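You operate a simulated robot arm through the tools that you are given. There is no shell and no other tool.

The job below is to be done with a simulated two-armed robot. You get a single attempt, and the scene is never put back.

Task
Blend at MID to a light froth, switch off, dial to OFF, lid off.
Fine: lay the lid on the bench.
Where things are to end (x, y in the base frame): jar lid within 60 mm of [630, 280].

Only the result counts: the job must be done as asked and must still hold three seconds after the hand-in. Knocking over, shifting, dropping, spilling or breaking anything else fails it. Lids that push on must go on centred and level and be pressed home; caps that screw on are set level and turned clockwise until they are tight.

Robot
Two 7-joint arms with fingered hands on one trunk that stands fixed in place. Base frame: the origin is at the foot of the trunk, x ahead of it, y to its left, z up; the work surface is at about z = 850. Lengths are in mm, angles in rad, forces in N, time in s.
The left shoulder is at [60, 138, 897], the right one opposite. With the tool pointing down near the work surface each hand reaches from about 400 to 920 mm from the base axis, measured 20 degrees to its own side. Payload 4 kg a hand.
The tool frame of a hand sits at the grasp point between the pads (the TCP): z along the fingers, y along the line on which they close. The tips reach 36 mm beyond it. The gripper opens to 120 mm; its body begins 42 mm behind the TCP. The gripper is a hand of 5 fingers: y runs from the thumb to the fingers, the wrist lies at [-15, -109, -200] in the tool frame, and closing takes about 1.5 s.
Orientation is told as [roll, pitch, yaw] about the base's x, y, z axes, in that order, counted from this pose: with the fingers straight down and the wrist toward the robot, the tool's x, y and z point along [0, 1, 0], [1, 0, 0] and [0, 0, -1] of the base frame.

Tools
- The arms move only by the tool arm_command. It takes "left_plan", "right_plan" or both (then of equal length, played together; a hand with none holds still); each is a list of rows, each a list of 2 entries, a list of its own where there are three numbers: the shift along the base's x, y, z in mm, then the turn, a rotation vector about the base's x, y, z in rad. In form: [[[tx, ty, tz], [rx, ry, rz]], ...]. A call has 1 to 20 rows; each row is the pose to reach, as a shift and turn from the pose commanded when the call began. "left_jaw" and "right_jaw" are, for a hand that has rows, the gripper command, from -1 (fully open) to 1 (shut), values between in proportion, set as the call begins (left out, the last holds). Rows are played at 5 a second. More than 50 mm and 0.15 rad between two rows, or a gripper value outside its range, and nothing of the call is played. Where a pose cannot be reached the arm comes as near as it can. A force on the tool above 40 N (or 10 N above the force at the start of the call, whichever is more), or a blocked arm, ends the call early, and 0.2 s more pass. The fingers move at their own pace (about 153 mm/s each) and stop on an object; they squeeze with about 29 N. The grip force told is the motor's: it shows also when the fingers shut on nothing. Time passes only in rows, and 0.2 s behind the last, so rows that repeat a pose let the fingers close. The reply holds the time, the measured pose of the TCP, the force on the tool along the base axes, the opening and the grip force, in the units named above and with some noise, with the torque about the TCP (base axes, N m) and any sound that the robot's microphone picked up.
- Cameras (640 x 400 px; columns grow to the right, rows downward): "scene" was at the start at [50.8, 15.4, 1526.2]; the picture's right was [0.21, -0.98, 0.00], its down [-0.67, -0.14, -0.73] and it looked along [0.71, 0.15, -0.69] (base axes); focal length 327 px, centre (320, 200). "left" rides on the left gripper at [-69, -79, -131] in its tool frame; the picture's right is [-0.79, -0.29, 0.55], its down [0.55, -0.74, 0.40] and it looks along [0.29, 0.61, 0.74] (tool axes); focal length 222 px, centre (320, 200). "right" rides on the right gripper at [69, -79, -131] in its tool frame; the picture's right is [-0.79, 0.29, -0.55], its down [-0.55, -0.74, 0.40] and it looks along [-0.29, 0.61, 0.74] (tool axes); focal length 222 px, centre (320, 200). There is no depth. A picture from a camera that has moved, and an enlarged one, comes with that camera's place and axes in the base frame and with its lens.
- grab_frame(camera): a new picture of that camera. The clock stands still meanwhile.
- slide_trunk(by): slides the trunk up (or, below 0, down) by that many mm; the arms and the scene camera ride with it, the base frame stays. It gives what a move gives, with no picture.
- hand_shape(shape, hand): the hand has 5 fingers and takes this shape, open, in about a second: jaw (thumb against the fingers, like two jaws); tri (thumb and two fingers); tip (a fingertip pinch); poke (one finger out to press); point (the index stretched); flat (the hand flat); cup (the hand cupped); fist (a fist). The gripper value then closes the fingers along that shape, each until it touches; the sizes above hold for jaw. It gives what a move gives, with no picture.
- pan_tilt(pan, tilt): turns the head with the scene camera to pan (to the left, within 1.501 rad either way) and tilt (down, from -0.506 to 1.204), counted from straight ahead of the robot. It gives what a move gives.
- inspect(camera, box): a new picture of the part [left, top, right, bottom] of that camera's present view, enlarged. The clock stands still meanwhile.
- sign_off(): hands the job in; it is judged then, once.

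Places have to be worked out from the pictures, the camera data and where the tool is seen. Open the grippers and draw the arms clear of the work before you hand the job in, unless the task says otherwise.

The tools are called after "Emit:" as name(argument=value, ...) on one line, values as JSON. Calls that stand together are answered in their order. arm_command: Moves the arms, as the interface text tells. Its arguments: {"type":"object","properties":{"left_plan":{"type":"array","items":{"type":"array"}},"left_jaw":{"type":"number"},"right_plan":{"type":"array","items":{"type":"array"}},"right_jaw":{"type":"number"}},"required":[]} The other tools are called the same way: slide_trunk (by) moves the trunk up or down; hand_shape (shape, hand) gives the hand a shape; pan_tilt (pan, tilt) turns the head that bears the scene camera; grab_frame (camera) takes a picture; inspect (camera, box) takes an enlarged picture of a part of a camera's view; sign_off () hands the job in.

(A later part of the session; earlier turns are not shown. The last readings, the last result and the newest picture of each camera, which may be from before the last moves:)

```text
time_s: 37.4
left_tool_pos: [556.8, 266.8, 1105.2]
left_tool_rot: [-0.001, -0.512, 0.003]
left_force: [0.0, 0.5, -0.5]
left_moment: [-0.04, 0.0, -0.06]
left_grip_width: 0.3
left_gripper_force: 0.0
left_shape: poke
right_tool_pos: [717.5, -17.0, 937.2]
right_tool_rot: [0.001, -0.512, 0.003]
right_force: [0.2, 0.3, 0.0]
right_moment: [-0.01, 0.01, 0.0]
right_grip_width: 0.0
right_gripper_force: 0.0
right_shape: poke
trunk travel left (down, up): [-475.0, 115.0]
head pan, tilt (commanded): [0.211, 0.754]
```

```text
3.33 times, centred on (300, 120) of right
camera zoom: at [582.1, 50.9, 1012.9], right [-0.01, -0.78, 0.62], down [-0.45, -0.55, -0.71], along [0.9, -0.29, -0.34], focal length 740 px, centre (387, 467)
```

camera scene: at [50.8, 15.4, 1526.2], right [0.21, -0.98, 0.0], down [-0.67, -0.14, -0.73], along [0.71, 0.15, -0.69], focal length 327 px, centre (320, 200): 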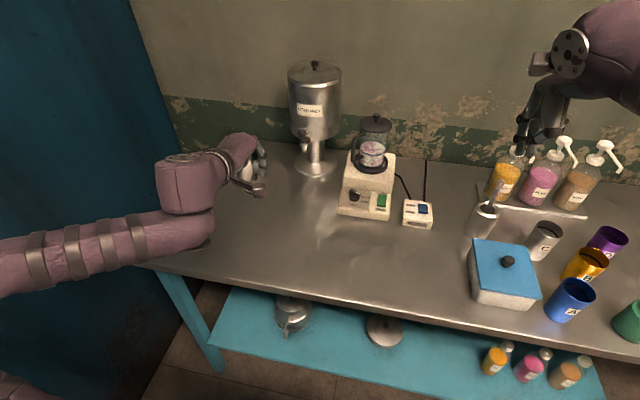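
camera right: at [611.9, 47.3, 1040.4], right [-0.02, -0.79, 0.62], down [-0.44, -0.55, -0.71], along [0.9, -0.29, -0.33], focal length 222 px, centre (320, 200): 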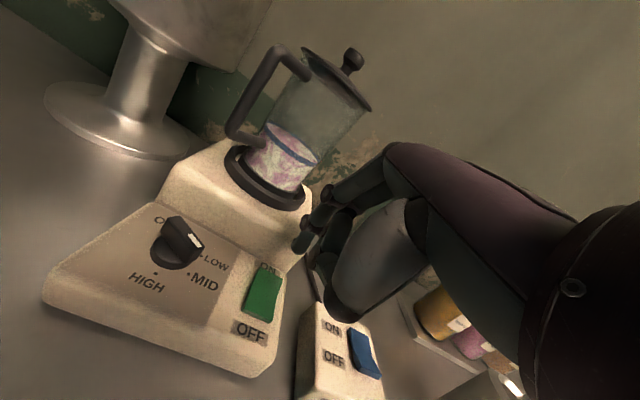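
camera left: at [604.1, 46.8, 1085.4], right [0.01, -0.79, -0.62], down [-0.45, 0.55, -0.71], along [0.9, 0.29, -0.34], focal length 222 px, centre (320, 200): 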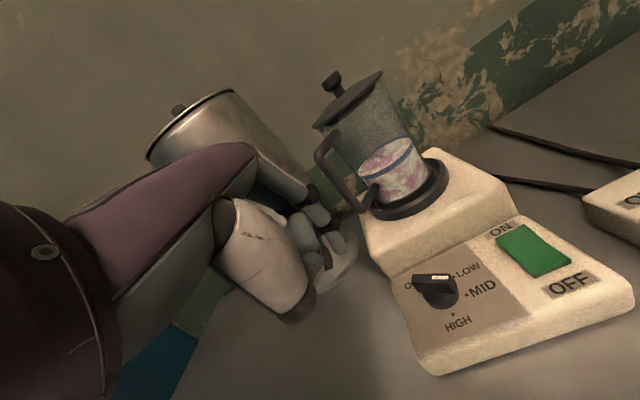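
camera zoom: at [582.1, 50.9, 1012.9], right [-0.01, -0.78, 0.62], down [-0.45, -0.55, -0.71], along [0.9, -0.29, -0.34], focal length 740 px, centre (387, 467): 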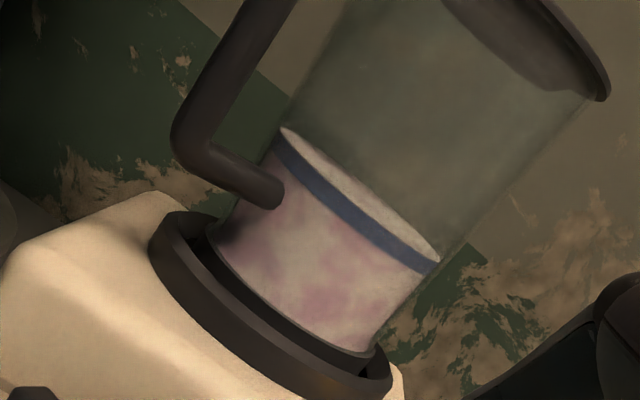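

The surface is turning paler and the side more even. I go on a bit more.

Emit:
arm_command(right_plan=[[[0, 0, 0], [0, 0, 0]], [[0, 0, 0], [0, 0, 0]]])

Emit:
inspect(camera="scene", box=[340, 110, 410, 180])

Emit:
inspect(camera="right", box=[240, 60, 360, 180])

```text
time_s: 38.0
left_tool_pos: [556.8, 267.0, 1105.6]
left_tool_rot: [-0.001, -0.512, 0.002]
left_force: [0.6, -1.0, -0.2]
left_moment: [-0.01, 0.0, 0.0]
left_grip_width: 0.0
left_gripper_force: 0.0
left_shape: poke
right_tool_pos: [716.9, -17.5, 937.3]
right_tool_rot: [0.0, -0.511, 0.001]
right_force: [-0.1, -0.5, -0.2]
right_moment: [0.05, 0.01, -0.03]
right_grip_width: 0.0
right_gripper_force: 0.0
right_shape: poke
trunk travel left (down, up): [-475.0, 115.0]
head pan, tilt (commanded): [0.211, 0.754]
```

```text
5.71 times, centred on (375, 145) of scene
camera zoom: at [50.9, 15.4, 1526.2], right [0.21, -0.98, 0.0], down [-0.67, -0.14, -0.73], along [0.71, 0.15, -0.69], focal length 1868 px, centre (6, 514)
```

zoom: 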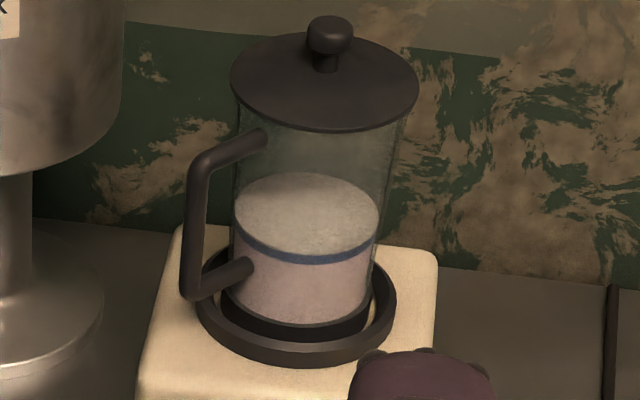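

```text
3.33 times, centred on (300, 120) of right
camera zoom: at [582.2, 50.9, 1012.9], right [-0.01, -0.78, 0.62], down [-0.45, -0.55, -0.71], along [0.9, -0.29, -0.34], focal length 740 px, centre (387, 467)
```

zoom: 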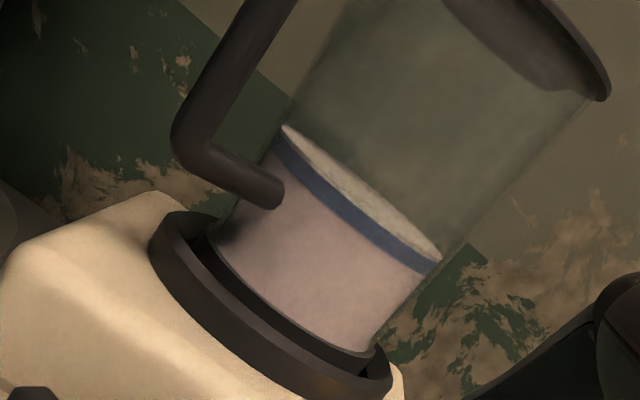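

The body is now even in colour and the top looks foamy. I look closer at the layer by the blue line before deciding.

Emit:
inspect(camera="scene", box=[360, 138, 388, 162])

Emit:
inspect(camera="right", box=[270, 85, 330, 145])

Emit:
inspect(camera="left", box=[455, 95, 515, 155])

```text
16.00 times, centred on (374, 150) of scene
camera zoom: at [50.9, 15.4, 1526.2], right [0.21, -0.98, 0.0], down [-0.67, -0.14, -0.73], along [0.71, 0.15, -0.69], focal length 5229 px, centre (-544, 1000)
```

zoom: 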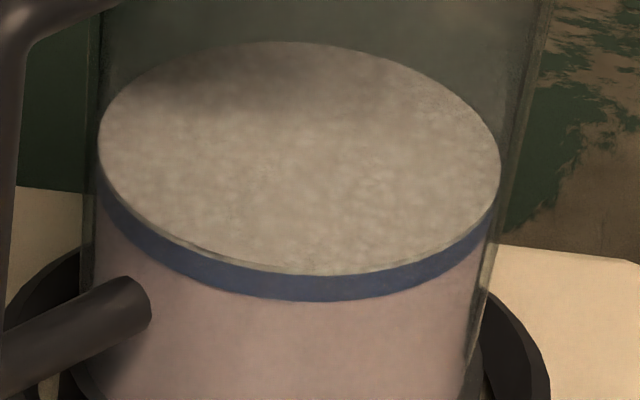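

```text
6.67 times, centred on (300, 115) of right
camera zoom: at [582.2, 50.9, 1012.9], right [-0.01, -0.78, 0.62], down [-0.45, -0.55, -0.71], along [0.9, -0.29, -0.34], focal length 1481 px, centre (453, 767)
```

zoom: 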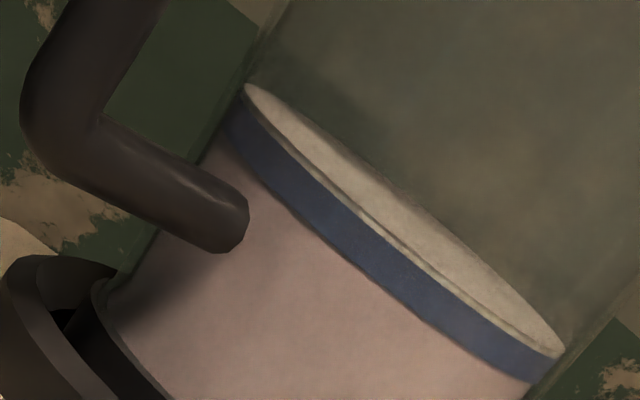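

```text
6.67 times, centred on (485, 125) of left
camera zoom: at [423.7, 197.3, 1180.3], right [0.02, -0.79, -0.62], down [-0.45, 0.55, -0.71], along [0.89, 0.29, -0.34], focal length 1481 px, centre (-780, 700)
```

zoom: 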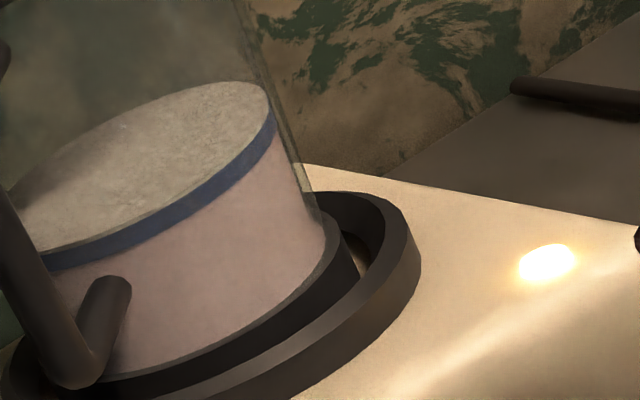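

A thin pale layer is only just showing above the blue line. I let one more short step pass to have a clearly visible light froth.

Emit:
arm_command(right_plan=[[[0, 0, -2], [0, 0, 0]]])

Emit:
inspect(camera="scene", box=[360, 138, 388, 162])

Emit:
inspect(camera="right", box=[270, 85, 330, 145])

Emit:
inspect(camera="left", box=[440, 60, 640, 220])

```text
time_s: 38.4
left_tool_pos: [555.3, 267.2, 1105.9]
left_tool_rot: [-0.001, -0.515, 0.002]
left_force: [1.2, 0.0, 0.3]
left_moment: [0.0, -0.04, 0.0]
left_grip_width: 0.0
left_gripper_force: 0.0
left_shape: poke
right_tool_pos: [716.1, -17.8, 935.7]
right_tool_rot: [0.0, -0.511, 0.001]
right_force: [0.8, -0.1, 0.4]
right_moment: [-0.01, -0.04, -0.03]
right_grip_width: 0.0
right_gripper_force: 0.1
right_shape: poke
trunk travel left (down, up): [-475.0, 115.0]
head pan, tilt (commanded): [0.211, 0.754]
```

```text
16.00 times, centred on (374, 150) of scene
camera zoom: at [51.0, 15.4, 1526.2], right [0.21, -0.98, 0.0], down [-0.67, -0.14, -0.73], along [0.71, 0.15, -0.69], focal length 5229 px, centre (-544, 1000)
```

zoom: 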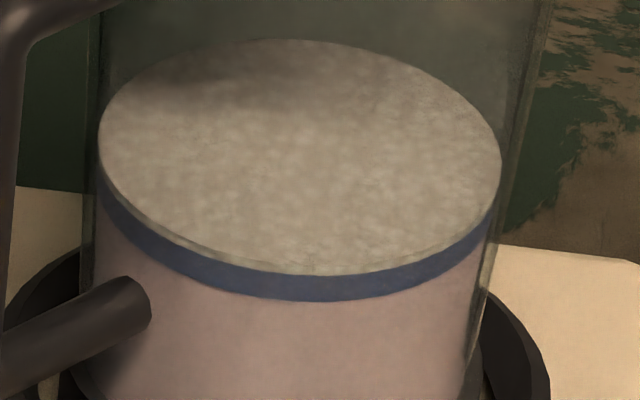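

```text
6.67 times, centred on (300, 115) of right
camera zoom: at [582.2, 51.1, 1010.9], right [-0.01, -0.78, 0.62], down [-0.45, -0.55, -0.71], along [0.9, -0.29, -0.34], focal length 1481 px, centre (453, 767)
```

zoom: 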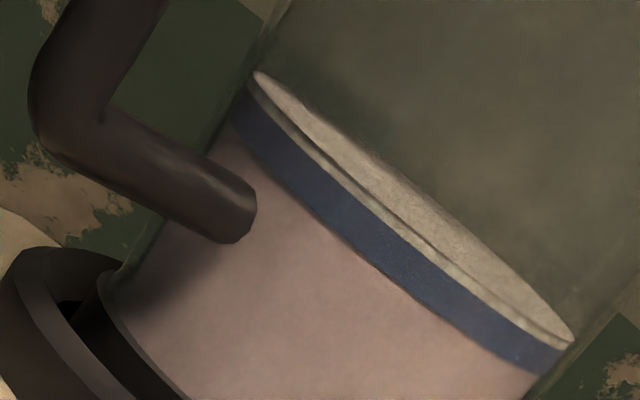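

```text
2.50 times, centred on (540, 140) of left
camera zoom: at [423.7, 197.2, 1180.3], right [0.02, -0.79, -0.62], down [-0.45, 0.55, -0.71], along [0.89, 0.29, -0.34], focal length 555 px, centre (-230, 350)
```

zoom: 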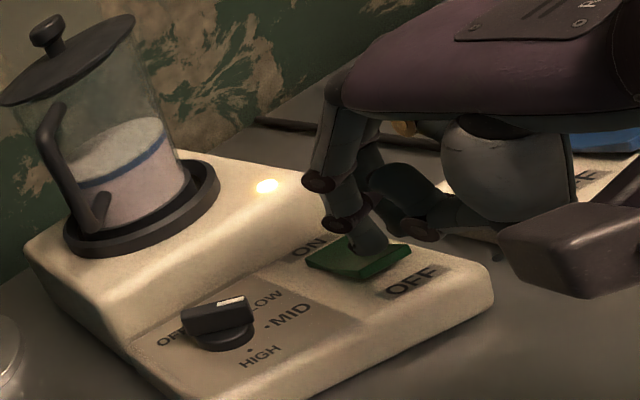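

A thin cream cap is now visible above the line and growing slowly. Before pressing I check, with the clock stopped, that the finger is truly over the OFF end.

Emit:
inspect(camera="right", box=[220, 190, 360, 320])

Emit:
inspect(camera="left", box=[540, 130, 620, 190])

```text
3.08 times, centred on (290, 255) of right
camera zoom: at [582.2, 51.1, 1010.9], right [-0.01, -0.78, 0.62], down [-0.45, -0.55, -0.71], along [0.9, -0.29, -0.34], focal length 684 px, centre (412, 31)
```

zoom: 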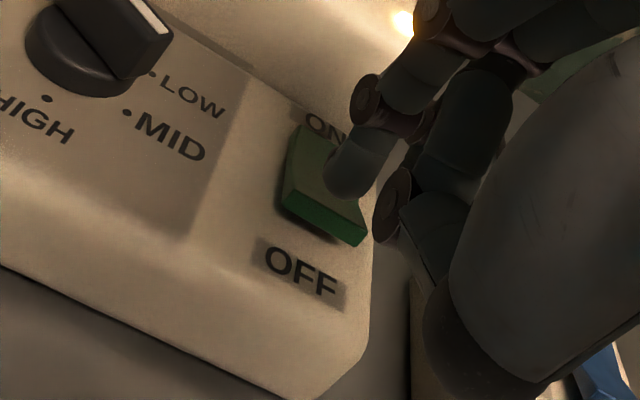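

```text
6.67 times, centred on (580, 160) of left
camera zoom: at [423.7, 197.2, 1180.3], right [0.02, -0.79, -0.62], down [-0.45, 0.55, -0.71], along [0.89, 0.29, -0.34], focal length 1481 px, centre (-1413, 467)
```

zoom: 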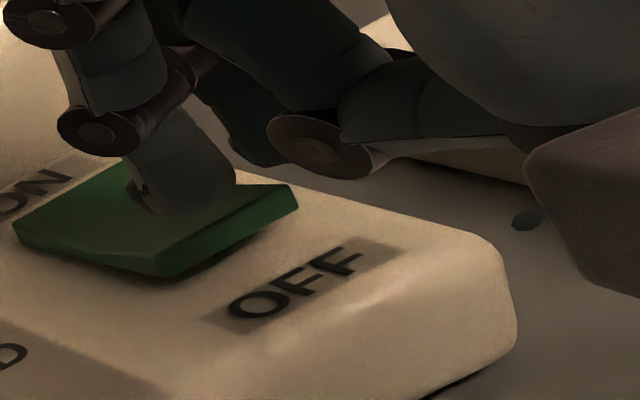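

The finger is a bit close to the pivot, so I move 6 mm nearer and 2 mm left and press the OFF end down now, as the froth is light and visible.

Emit:
arm_command(right_plan=[[[-6, 2, 0], [0, 0, 0]], [[-6, 2, -4], [0, 0, 0]], [[-6, 2, -8], [0, 0, 0]], [[-6, 2, -12], [0, 0, 0]]])

Emit:
inspect(camera="left", box=[440, 60, 640, 220])

Emit:
inspect(camera="scene", box=[360, 138, 388, 162])

Emit:
inspect(camera="right", box=[270, 85, 330, 145])

```text
time_s: 39.4
left_tool_pos: [556.0, 266.6, 1105.7]
left_tool_rot: [-0.002, -0.513, 0.002]
left_force: [-1.7, -0.5, -0.2]
left_moment: [0.0, -0.01, 0.0]
left_grip_width: 0.0
left_gripper_force: 0.0
left_shape: poke
right_tool_pos: [710.4, -14.7, 925.3]
right_tool_rot: [0.0, -0.513, 0.003]
right_force: [-0.9, -0.4, 0.7]
right_moment: [-0.03, 0.01, 0.02]
right_grip_width: 0.0
right_gripper_force: 0.1
right_shape: poke
trunk travel left (down, up): [-475.0, 115.0]
head pan, tilt (commanded): [0.211, 0.754]
```

```text
2.50 times, centred on (540, 140) of left
camera zoom: at [423.4, 197.2, 1180.5], right [0.02, -0.79, -0.62], down [-0.45, 0.55, -0.71], along [0.9, 0.29, -0.34], focal length 555 px, centre (-230, 350)
```

zoom: 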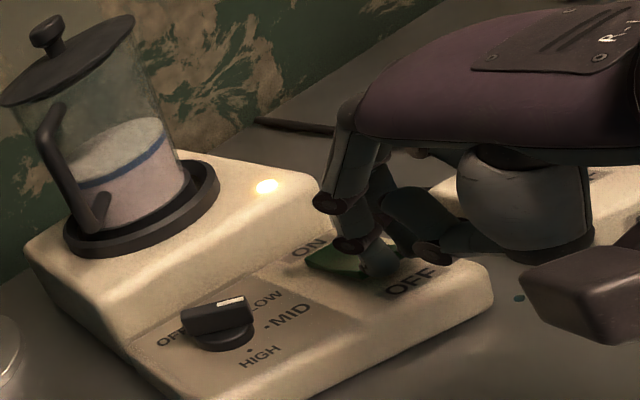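

```text
16.00 times, centred on (374, 150) of scene
camera zoom: at [50.5, 15.4, 1526.2], right [0.21, -0.98, 0.0], down [-0.67, -0.14, -0.73], along [0.71, 0.15, -0.69], focal length 5229 px, centre (-544, 1000)
```

zoom: 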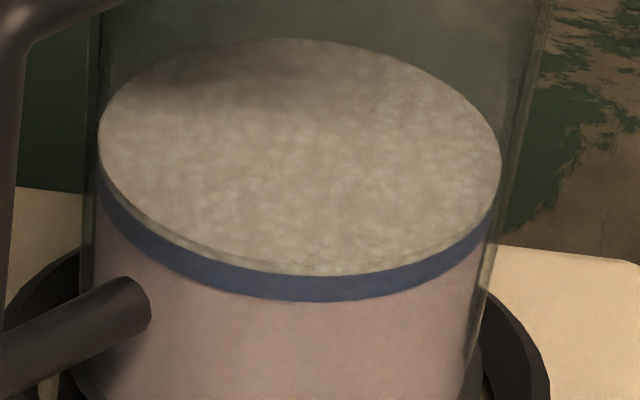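

```text
6.67 times, centred on (300, 115) of right
camera zoom: at [575.8, 53.3, 999.9], right [-0.01, -0.78, 0.62], down [-0.44, -0.55, -0.71], along [0.9, -0.29, -0.34], focal length 1481 px, centre (453, 767)
```

zoom: 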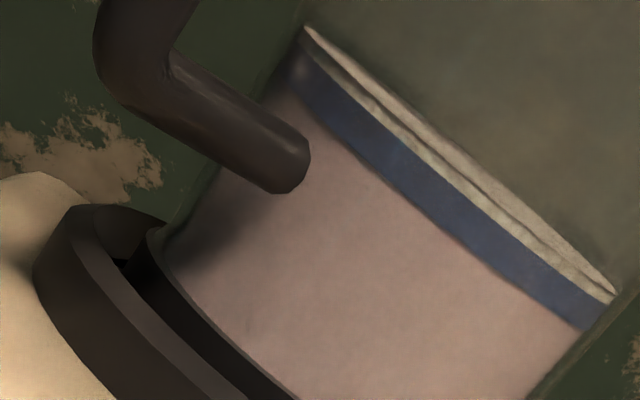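

The lamp is still lit and force is small, so I check with the clock stopped where the finger sits relative to the rocker.

Emit:
inspect(camera="left", box=[540, 130, 620, 190])

Emit:
inspect(camera="right", box=[220, 190, 360, 320])

```text
6.67 times, centred on (580, 160) of left
camera zoom: at [423.4, 197.2, 1180.5], right [0.02, -0.79, -0.62], down [-0.45, 0.55, -0.71], along [0.9, 0.29, -0.34], focal length 1481 px, centre (-1413, 467)
```

zoom: 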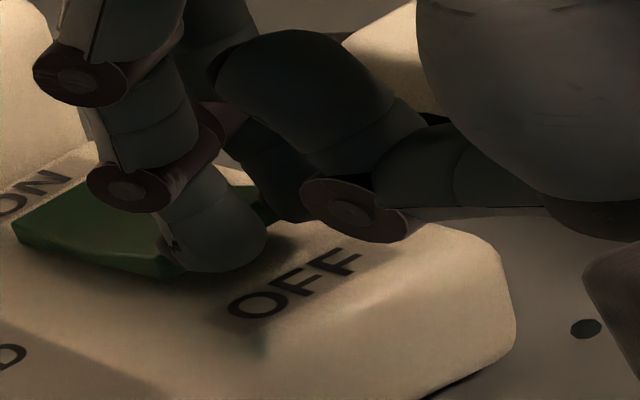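

```text
3.08 times, centred on (290, 255) of right
camera zoom: at [575.8, 53.3, 999.9], right [-0.01, -0.78, 0.62], down [-0.44, -0.55, -0.71], along [0.9, -0.29, -0.34], focal length 684 px, centre (412, 31)
```

zoom: 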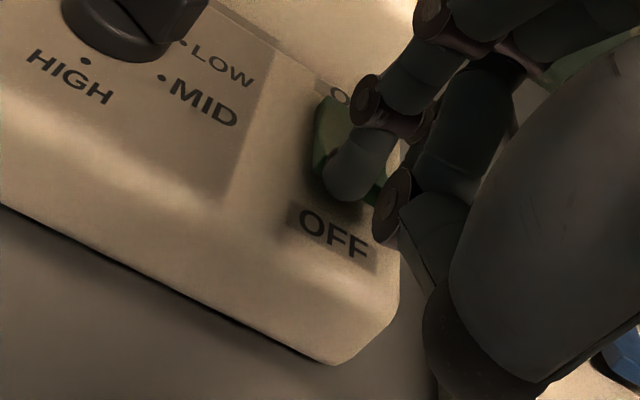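

The finger slipped just in front of the rocker. I lift, move 12 mm forward onto the raised OFF end and press again.

Emit:
arm_command(right_plan=[[[2, 0, 11], [0, 0, 0]], [[12, 0, 6], [0, 0, 0]], [[12, 0, -2], [0, 0, 0]]])

Emit:
inspect(camera="left", box=[440, 60, 640, 220])

Emit:
inspect(camera="right", box=[220, 190, 360, 320])

Emit:
inspect(camera="scene", box=[360, 138, 388, 162])

```text
time_s: 40.2
left_tool_pos: [555.6, 266.0, 1106.1]
left_tool_rot: [-0.001, -0.513, 0.003]
left_force: [0.0, -0.4, -0.2]
left_moment: [0.02, -0.03, -0.01]
left_grip_width: 0.0
left_gripper_force: 0.1
left_shape: poke
right_tool_pos: [722.3, -15.4, 925.1]
right_tool_rot: [0.001, -0.517, 0.003]
right_force: [-0.8, -0.2, 9.5]
right_moment: [-0.07, -0.13, 0.01]
right_grip_width: 0.1
right_gripper_force: 0.0
right_shape: poke
trunk travel left (down, up): [-475.0, 115.0]
head pan, tilt (commanded): [0.211, 0.754]
```

```text
2.50 times, centred on (540, 140) of left
camera zoom: at [422.9, 197.2, 1180.8], right [0.02, -0.79, -0.62], down [-0.45, 0.55, -0.71], along [0.9, 0.29, -0.34], focal length 555 px, centre (-230, 350)
```

zoom: 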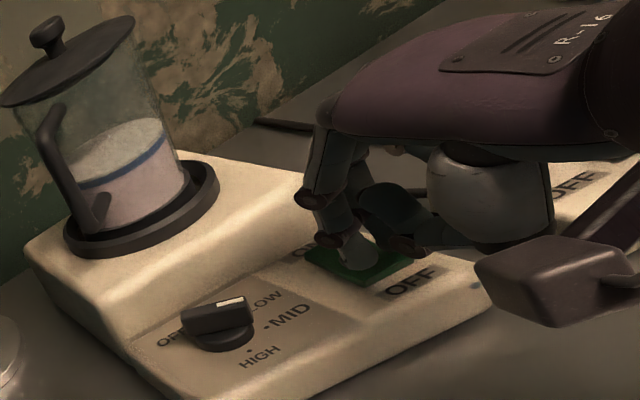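

```text
3.08 times, centred on (290, 255) of right
camera zoom: at [587.4, 53.1, 999.7], right [-0.02, -0.78, 0.62], down [-0.44, -0.55, -0.71], along [0.9, -0.28, -0.34], focal length 684 px, centre (412, 31)
```

zoom: 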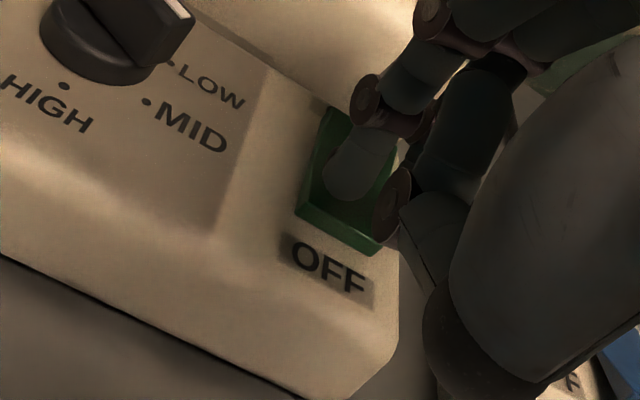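

```text
16.00 times, centred on (374, 150) of scene
camera zoom: at [50.0, 15.4, 1526.4], right [0.21, -0.98, 0.0], down [-0.67, -0.14, -0.73], along [0.71, 0.15, -0.68], focal length 5229 px, centre (-544, 1000)
```

zoom: 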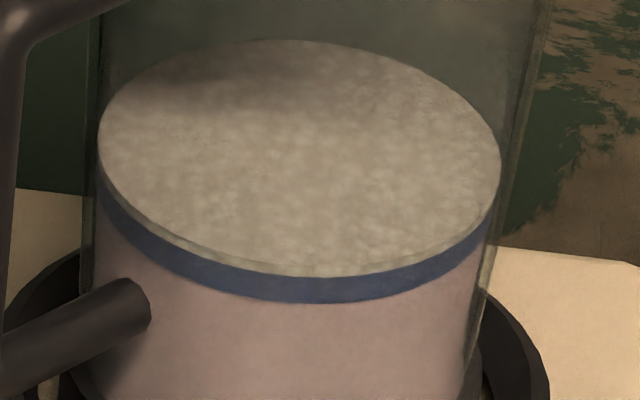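

The lamp has gone out, so the blender is switched off. I lift the finger clear and check the switch, lamp and froth.

Emit:
arm_command(right_plan=[[[0, 0, 15], [0, 0, 0]], [[-10, -5, 35], [0, 0, 0]], [[-10, -5, 35], [0, 0, 0]]])

Emit:
inspect(camera="right", box=[250, 70, 350, 170])

Emit:
inspect(camera="left", box=[440, 60, 640, 220])

Emit:
inspect(camera="left", box=[455, 95, 515, 155])

```text
time_s: 41.0
left_tool_pos: [555.7, 265.3, 1104.3]
left_tool_rot: [-0.003, -0.512, 0.001]
left_force: [-0.6, -0.8, -0.1]
left_moment: [-0.02, -0.02, 0.01]
left_grip_width: 0.0
left_gripper_force: 0.1
left_shape: poke
right_tool_pos: [711.4, -21.5, 957.5]
right_tool_rot: [0.0, -0.511, 0.002]
right_force: [0.0, 0.5, 0.2]
right_moment: [0.02, 0.0, 0.0]
right_grip_width: 0.0
right_gripper_force: 0.0
right_shape: poke
trunk travel left (down, up): [-475.0, 115.0]
head pan, tilt (commanded): [0.211, 0.754]
```

```text
4.00 times, centred on (300, 120) of right
camera zoom: at [577.9, 47.5, 1032.4], right [-0.01, -0.78, 0.62], down [-0.45, -0.55, -0.71], along [0.89, -0.29, -0.34], focal length 888 px, centre (400, 520)
```

zoom: 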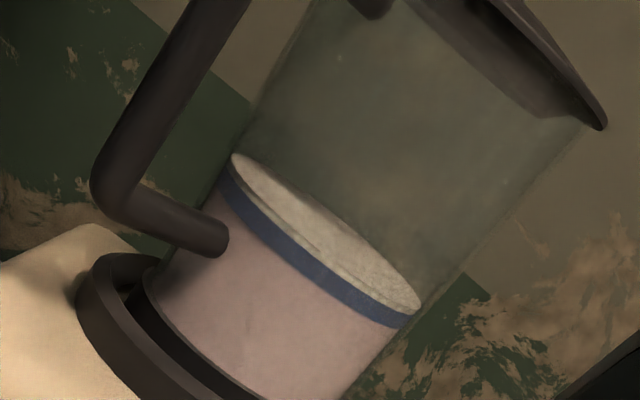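

```text
2.50 times, centred on (540, 140) of left
camera zoom: at [423.7, 197.3, 1180.3], right [0.02, -0.79, -0.62], down [-0.45, 0.55, -0.71], along [0.89, 0.29, -0.34], focal length 555 px, centre (-230, 350)
```

zoom: 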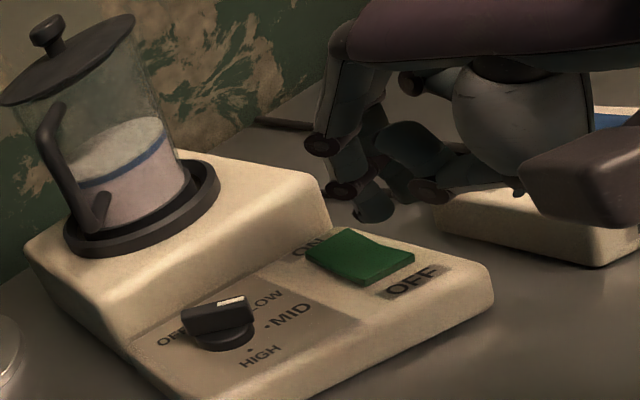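

```text
6.67 times, centred on (485, 125) of left
camera zoom: at [423.7, 197.3, 1180.3], right [0.02, -0.79, -0.62], down [-0.45, 0.55, -0.71], along [0.89, 0.29, -0.34], focal length 1481 px, centre (-780, 700)
```

zoom: 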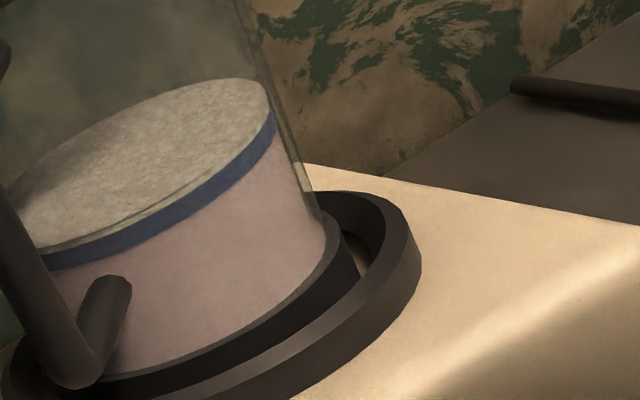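

Switch is OFF with the lamp out and a thin light froth on top. I withdraw the right hand along its way in.

Emit:
arm_command(right_plan=[[[-10, -10, 40], [0, 0, 0]], [[-25, -25, 80], [0, 0.08, 0]], [[-40, -50, 115], [0, 0.16, 0]], [[-60, -75, 145], [0, 0.24, 0]], [[-80, -100, 175], [0, 0.32, 0]], [[-100, -130, 205], [0, 0.4, 0]], [[-120, -160, 235], [0, 0.48, 0]], [[-140, -185, 265], [0, 0.51, 0]], [[-149, -201, 285], [0, 0.51, 0]], [[-149, -201, 285], [0, 0.51, 0]]])

Emit:
grab_frame(camera="right")

Emit:
grab_frame(camera="scene")

```text
time_s: 43.2
left_tool_pos: [555.9, 267.2, 1104.5]
left_tool_rot: [-0.001, -0.513, 0.003]
left_force: [0.8, 0.5, -0.4]
left_moment: [-0.02, 0.01, -0.02]
left_grip_width: 0.2
left_gripper_force: 0.0
left_shape: poke
right_tool_pos: [564.3, -221.2, 1242.3]
right_tool_rot: [0.001, -0.002, 0.003]
right_force: [0.0, 0.8, -0.1]
right_moment: [0.0, 0.02, -0.01]
right_grip_width: 0.0
right_gripper_force: 0.0
right_shape: poke
trunk travel left (down, up): [-475.0, 115.0]
head pan, tilt (commanded): [0.211, 0.754]
```

```text
taken
camera right: at [483.9, -152.6, 1373.1], right [0.29, -0.78, 0.55], down [-0.73, -0.55, -0.4], along [0.61, -0.29, -0.74], focal length 222 px, centre (320, 200)
```

right: 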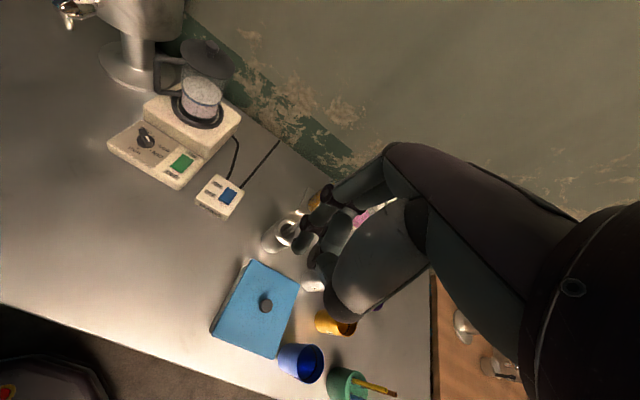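

```text
taken
camera scene: at [51.0, 15.5, 1526.2], right [0.21, -0.98, 0.0], down [-0.67, -0.14, -0.73], along [0.71, 0.15, -0.69], focal length 327 px, centre (320, 200)
```

scene: 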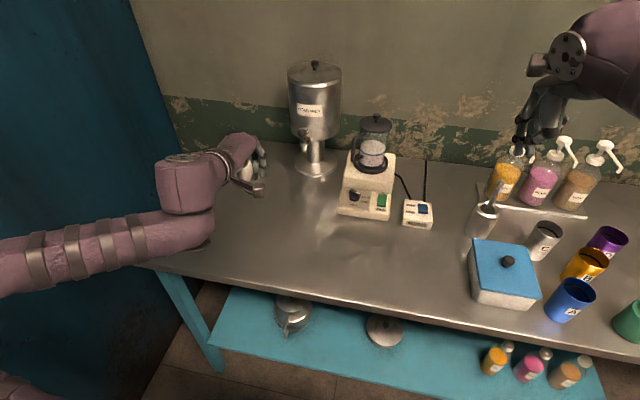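

Nothing else has moved. I bring the left finger above the near side of the dial pointer, to push it back counter-clockwise to OFF.

Emit:
arm_command(left_plan=[[[25, -35, -10], [0, 0, 0]], [[52, -70, -25], [0, 0, 0]], [[80, -105, -45], [0, 0, 0]], [[106, -140, -70], [0, 0, 0]], [[132, -170, -95], [0, 0, 0]], [[156, -195, -120], [0, 0, 0]], [[156, -195, -134], [0, -0.007, 0]], [[156, -195, -134], [0, -0.007, 0]]])

Emit:
inspect(camera="left", box=[280, 180, 420, 320])

Emit:
inspect(camera="right", box=[110, 90, 190, 160])

```text
refused: row 4 steps farther than a row can; nothing moved
```

```text
2.86 times, centred on (350, 250) of left
camera zoom: at [423.7, 197.3, 1180.3], right [0.02, -0.79, -0.62], down [-0.45, 0.55, -0.71], along [0.89, 0.29, -0.34], focal length 635 px, centre (234, 57)
```

zoom: 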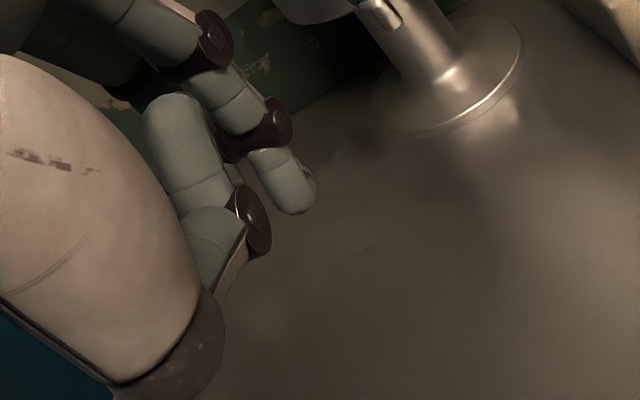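

```text
5.71 times, centred on (150, 125) of right
camera zoom: at [483.9, -152.6, 1373.1], right [0.29, -0.78, 0.55], down [-0.73, -0.55, -0.4], along [0.61, -0.29, -0.74], focal length 1269 px, centre (1291, 629)
```

zoom: 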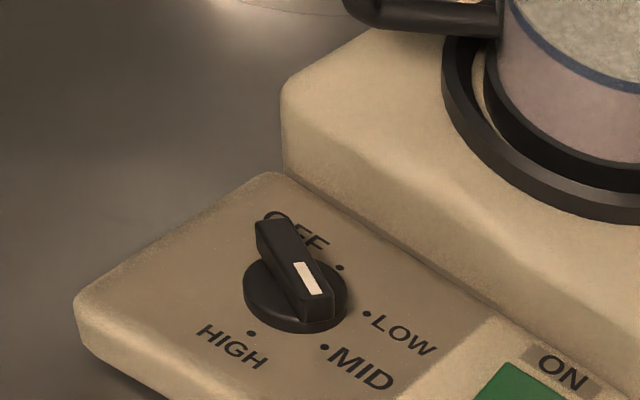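

One step was too long, so I replay the move with shorter steps.

Emit:
arm_command(left_plan=[[[20, -28, -8], [0, 0, 0]], [[42, -56, -20], [0, 0, 0]], [[65, -84, -35], [0, 0, 0]], [[88, -112, -54], [0, 0, 0]], [[111, -140, -74], [0, 0, 0]], [[134, -168, -96], [0, 0, 0]], [[156, -195, -118], [0, 0, 0]], [[156, -195, -134], [0, -0.007, 0]], [[156, -195, -134], [0, -0.007, 0]]])

Emit:
inspect(camera="left", box=[280, 180, 420, 320])

Emit:
inspect(camera="right", box=[110, 90, 190, 160])

```text
time_s: 45.2
left_tool_pos: [711.7, 70.7, 969.0]
left_tool_rot: [-0.001, -0.521, 0.001]
left_force: [-0.7, 0.1, -0.2]
left_moment: [-0.03, 0.04, 0.01]
left_grip_width: 0.1
left_gripper_force: 0.0
left_shape: poke
right_tool_pos: [564.5, -221.5, 1242.2]
right_tool_rot: [0.0, -0.002, 0.0]
right_force: [0.5, 0.4, -0.3]
right_moment: [-0.02, 0.04, 0.04]
right_grip_width: 0.2
right_gripper_force: 0.0
right_shape: poke
trunk travel left (down, up): [-475.0, 115.0]
head pan, tilt (commanded): [0.211, 0.754]
```

```text
2.86 times, centred on (350, 250) of left
camera zoom: at [579.2, 1.7, 1044.1], right [0.02, -0.79, -0.62], down [-0.44, 0.55, -0.71], along [0.9, 0.29, -0.34], focal length 635 px, centre (234, 57)
```

zoom: 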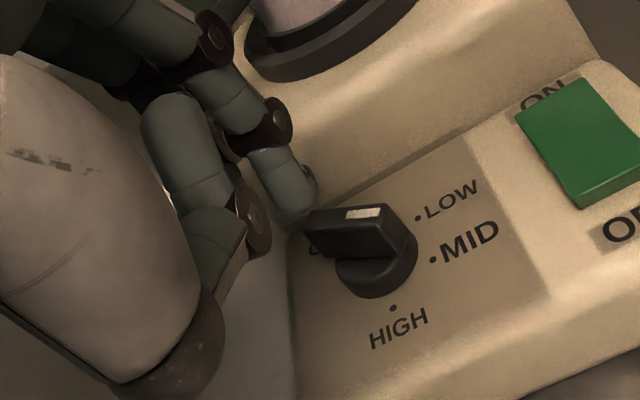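

```text
5.71 times, centred on (150, 125) of right
camera zoom: at [484.1, -152.8, 1372.8], right [0.29, -0.78, 0.55], down [-0.73, -0.55, -0.4], along [0.61, -0.29, -0.74], focal length 1269 px, centre (1291, 629)
```

zoom: 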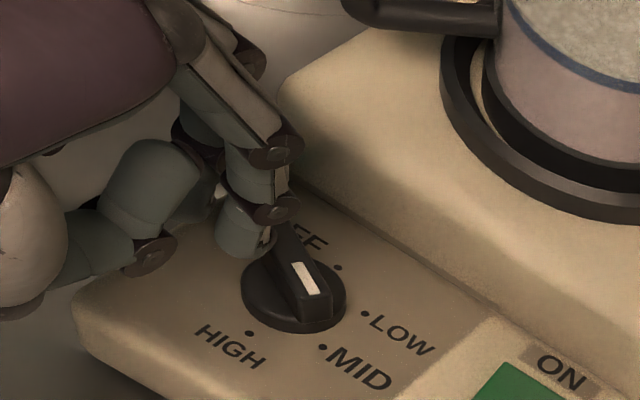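

The finger hovers over the near-left of the knob. I back off 3 mm for clearance and lower beside the bar, then look.

Emit:
arm_command(left_plan=[[[-3, -1, -12], [0, 0, 0]], [[-3, -1, -24], [0, 0, 0]], [[-3, -1, -33], [0, 0, 0]], [[-3, -1, -38], [0, 0, 0]], [[-3, -1, -38], [0, 0, 0]]])

Emit:
inspect(camera="left", box=[280, 180, 420, 320])

Emit:
inspect(camera="right", box=[110, 90, 190, 160])

```text
time_s: 46.4
left_tool_pos: [709.5, 70.9, 932.3]
left_tool_rot: [-0.002, -0.52, 0.001]
left_force: [0.3, -0.7, -0.4]
left_moment: [0.0, 0.04, 0.02]
left_grip_width: 0.0
left_gripper_force: 0.1
left_shape: poke
right_tool_pos: [565.3, -221.2, 1241.9]
right_tool_rot: [0.001, -0.002, -0.001]
right_force: [0.2, 0.0, -0.5]
right_moment: [0.0, 0.0, 0.01]
right_grip_width: 0.0
right_gripper_force: 0.2
right_shape: poke
trunk travel left (down, up): [-475.0, 115.0]
head pan, tilt (commanded): [0.211, 0.754]
```

```text
2.86 times, centred on (350, 250) of left
camera zoom: at [576.2, 1.5, 1006.9], right [0.02, -0.79, -0.62], down [-0.44, 0.55, -0.71], along [0.9, 0.29, -0.34], focal length 635 px, centre (234, 57)
```

zoom: 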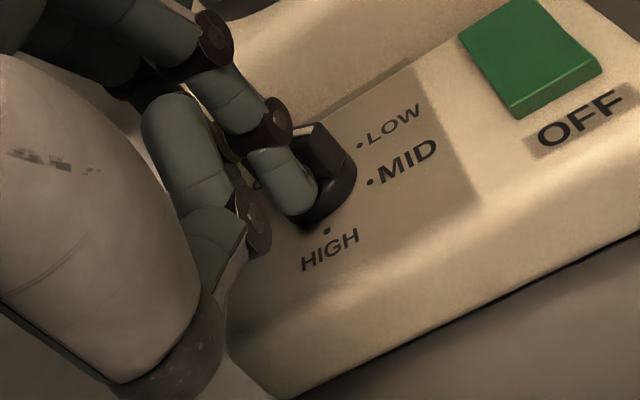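

```text
5.71 times, centred on (150, 125) of right
camera zoom: at [484.1, -152.6, 1372.8], right [0.29, -0.78, 0.55], down [-0.73, -0.55, -0.4], along [0.61, -0.29, -0.74], focal length 1269 px, centre (1291, 629)
```

zoom: 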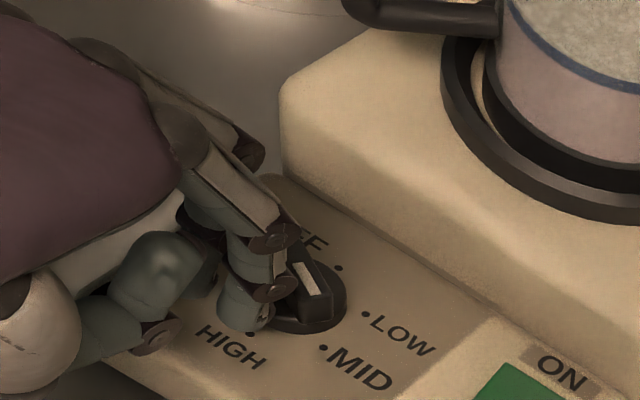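

The finger is now against the near side of the bar. I push it counter-clockwise along the arc, first to about −60°.

Emit:
arm_command(left_plan=[[[6.1, -2.7, -1], [0, 0, 0]], [[7.3, -6, -1], [0, 0, 0]], [[9, -9, -1], [0, 0, 0]], [[11.2, -11.6, -1], [0, 0, 0]], [[13.8, -13.8, -1], [0, 0, 0]], [[16.8, -15.5, -1], [0, 0, 0]], [[20.1, -16.7, -1], [0, 0, 0]], [[20.1, -16.7, -1], [0, 0, 0]]])

Emit:
inspect(camera="left", box=[280, 180, 420, 320])

Emit:
inspect(camera="right", box=[110, 90, 190, 160])

```text
time_s: 48.2
left_tool_pos: [727.5, 47.8, 932.9]
left_tool_rot: [-0.006, -0.523, -0.006]
left_force: [-13.7, -17.3, 2.8]
left_moment: [-0.36, 0.31, -0.15]
left_grip_width: 0.0
left_gripper_force: 0.0
left_shape: poke
right_tool_pos: [563.5, -224.4, 1242.5]
right_tool_rot: [0.0, -0.003, -0.003]
right_force: [-0.7, 0.8, -0.3]
right_moment: [0.02, -0.02, 0.0]
right_grip_width: 0.0
right_gripper_force: 0.1
right_shape: poke
trunk travel left (down, up): [-475.0, 115.0]
head pan, tilt (commanded): [0.211, 0.754]
```

```text
2.86 times, centred on (350, 250) of left
camera zoom: at [593.3, -20.5, 1007.5], right [0.01, -0.79, -0.62], down [-0.43, 0.55, -0.71], along [0.9, 0.28, -0.33], focal length 635 px, centre (234, 57)
```

zoom: 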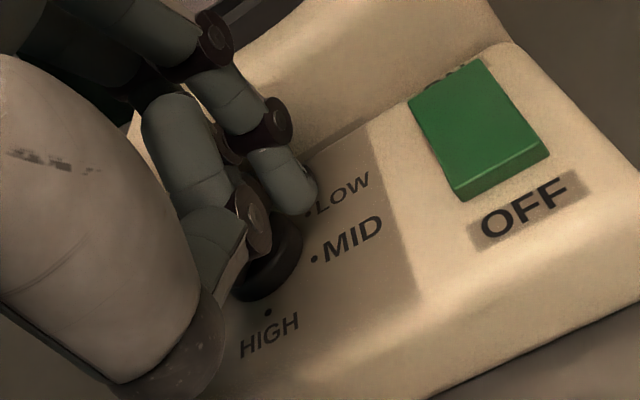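

```text
5.71 times, centred on (150, 125) of right
camera zoom: at [482.2, -155.5, 1373.1], right [0.29, -0.79, 0.55], down [-0.73, -0.55, -0.4], along [0.61, -0.29, -0.74], focal length 1269 px, centre (1291, 629)
```

zoom: 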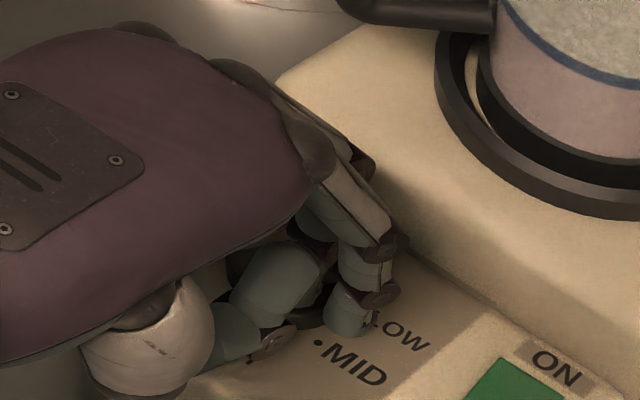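

About 22 N sideways shows the finger slid past the end of the bar and is pressing on its tip. I lift straight off and look at where the pointer stands.

Emit:
arm_command(left_plan=[[[-3, -6, 3], [0, 0, 0]], [[-3, -6, 20], [0, 0, 0]], [[-20, 0, 50], [0, 0, 0]], [[-40, 40, 70], [0, 0, 0]], [[-50, 80, 80], [0, 0, 0]], [[-50, 80, 80], [0, 0, 0]]])

Emit:
inspect(camera="right", box=[110, 90, 210, 190])

Emit:
inspect(camera="scene", box=[340, 180, 400, 220])

Emit:
grab_frame(camera="left")

```text
time_s: 49.6
left_tool_pos: [679.6, 134.2, 1011.3]
left_tool_rot: [-0.003, -0.52, 0.002]
left_force: [-0.5, 0.1, 1.6]
left_moment: [-0.01, 0.06, -0.03]
left_grip_width: 0.0
left_gripper_force: 0.1
left_shape: poke
right_tool_pos: [563.5, -220.7, 1242.1]
right_tool_rot: [0.0, 0.0, 0.0]
right_force: [0.1, -0.2, -0.1]
right_moment: [-0.02, 0.01, -0.02]
right_grip_width: 0.1
right_gripper_force: 0.1
right_shape: poke
trunk travel left (down, up): [-475.0, 115.0]
head pan, tilt (commanded): [0.211, 0.754]
```

```text
4.00 times, centred on (160, 140) of right
camera zoom: at [484.3, -152.9, 1372.7], right [0.29, -0.78, 0.55], down [-0.73, -0.55, -0.4], along [0.61, -0.29, -0.74], focal length 888 px, centre (960, 440)
```

zoom: 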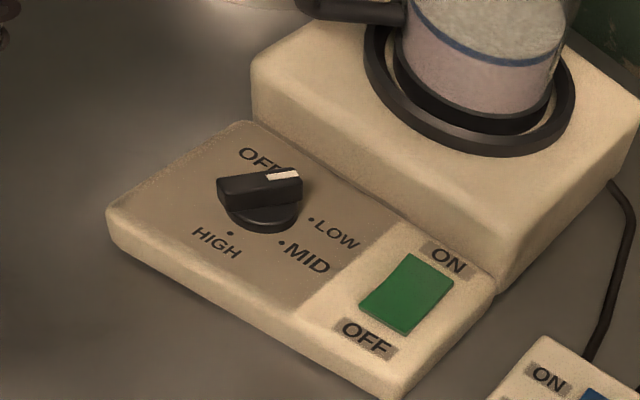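

```text
10.00 times, centred on (370, 200) of scene
camera zoom: at [51.1, 15.1, 1526.2], right [0.21, -0.98, 0.0], down [-0.67, -0.14, -0.73], along [0.71, 0.15, -0.69], focal length 3268 px, centre (-180, 200)
```

zoom: 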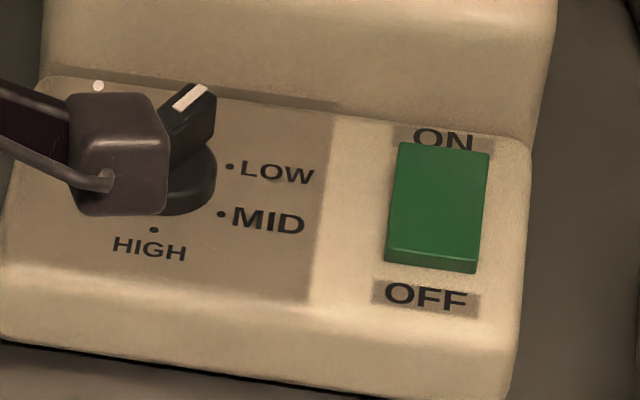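

```text
taken
camera left: at [546.5, 64.9, 1086.2], right [0.02, -0.79, -0.62], down [-0.44, 0.55, -0.71], along [0.9, 0.29, -0.34], focal length 222 px, centre (320, 200)
```

left: 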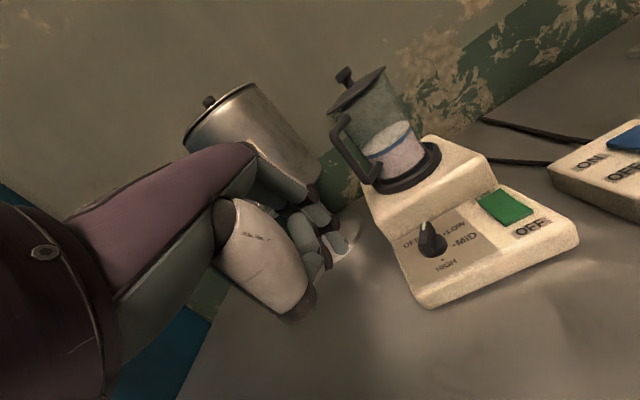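

The pointer has come back to about −30°, further than the index finger pushed it, so another part of the hand touched the knob. I look at the hand's underside to find which finger hangs low.

Emit:
inspect(camera="left", box=[220, 150, 380, 330])

Emit:
inspect(camera="right", box=[30, 20, 150, 130])

Emit:
inspect(camera="scene", box=[240, 120, 400, 250])

```text
2.22 times, centred on (300, 240) of left
camera zoom: at [546.5, 64.9, 1086.2], right [0.02, -0.79, -0.62], down [-0.44, 0.55, -0.71], along [0.9, 0.29, -0.34], focal length 494 px, centre (364, 111)
```

zoom: 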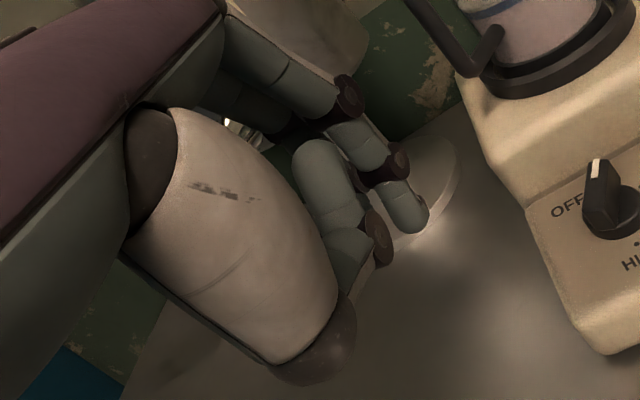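

```text
3.64 times, centred on (90, 75) of right
camera zoom: at [484.3, -152.9, 1372.7], right [0.29, -0.78, 0.55], down [-0.73, -0.55, -0.4], along [0.61, -0.29, -0.74], focal length 808 px, centre (1156, 654)
```

zoom: 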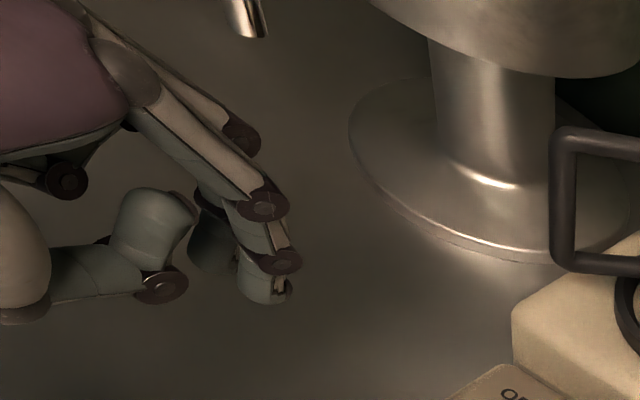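

```text
3.08 times, centred on (320, 185) of scene
camera zoom: at [51.1, 15.1, 1526.2], right [0.21, -0.98, 0.0], down [-0.67, -0.14, -0.73], along [0.71, 0.15, -0.69], focal length 1006 px, centre (320, 246)
```

zoom: 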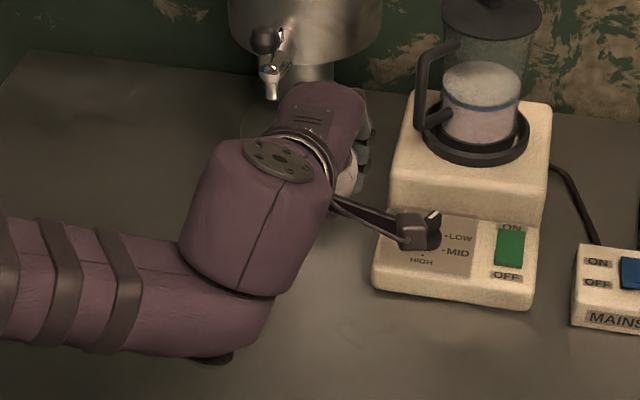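

The folded middle finger hangs nearly as low as the index and must have pushed the bar. From the left (+y) side, pushing the pointer's tail toward −y turns it counter-clockwise while the other fingers stay clear, so I go to the left of the tail and lower there.

Emit:
arm_command(left_plan=[[[18, -8, -12], [0, 0, 0]], [[36, -20, -28], [0, 0, 0]], [[52.5, -35, -46], [0, 0, 0]], [[52.5, -35, -60], [0, 0, 0]], [[52.5, -35, -72], [0, 0, 0]], [[52.5, -35, -79], [0, 0, 0]], [[52.5, -35, -81], [0, 0, 0]], [[52.5, -35, -81], [0, 0, 0]]])

Emit:
inspect(camera="left", box=[280, 180, 420, 320])

Emit:
inspect(camera="right", box=[110, 80, 190, 150])

```text
time_s: 51.4
left_tool_pos: [732.9, 98.7, 929.6]
left_tool_rot: [-0.002, -0.52, 0.001]
left_force: [0.4, 0.5, 0.0]
left_moment: [-0.02, -0.03, 0.02]
left_grip_width: 0.0
left_gripper_force: 0.1
left_shape: poke
right_tool_pos: [564.0, -220.5, 1241.3]
right_tool_rot: [0.0, -0.001, -0.001]
right_force: [-0.2, 0.1, 0.6]
right_moment: [0.01, -0.02, 0.0]
right_grip_width: 0.0
right_gripper_force: 0.0
right_shape: poke
trunk travel left (down, up): [-475.0, 115.0]
head pan, tilt (commanded): [0.211, 0.754]
```

```text
2.86 times, centred on (350, 250) of left
camera zoom: at [598.9, 29.7, 1004.1], right [0.02, -0.79, -0.62], down [-0.44, 0.55, -0.71], along [0.9, 0.29, -0.34], focal length 635 px, centre (234, 57)
```

zoom: 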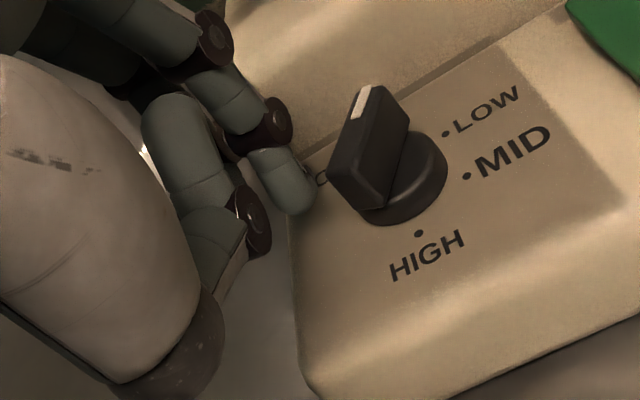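

```text
5.71 times, centred on (150, 115) of right
camera zoom: at [484.1, -152.6, 1372.8], right [0.29, -0.78, 0.55], down [-0.73, -0.55, -0.4], along [0.61, -0.29, -0.74], focal length 1269 px, centre (1291, 686)
```

zoom: 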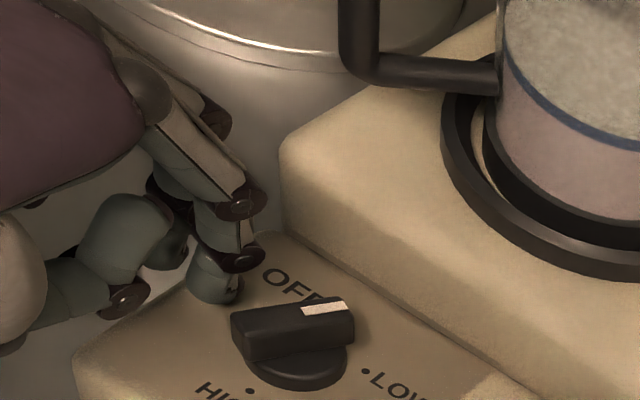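

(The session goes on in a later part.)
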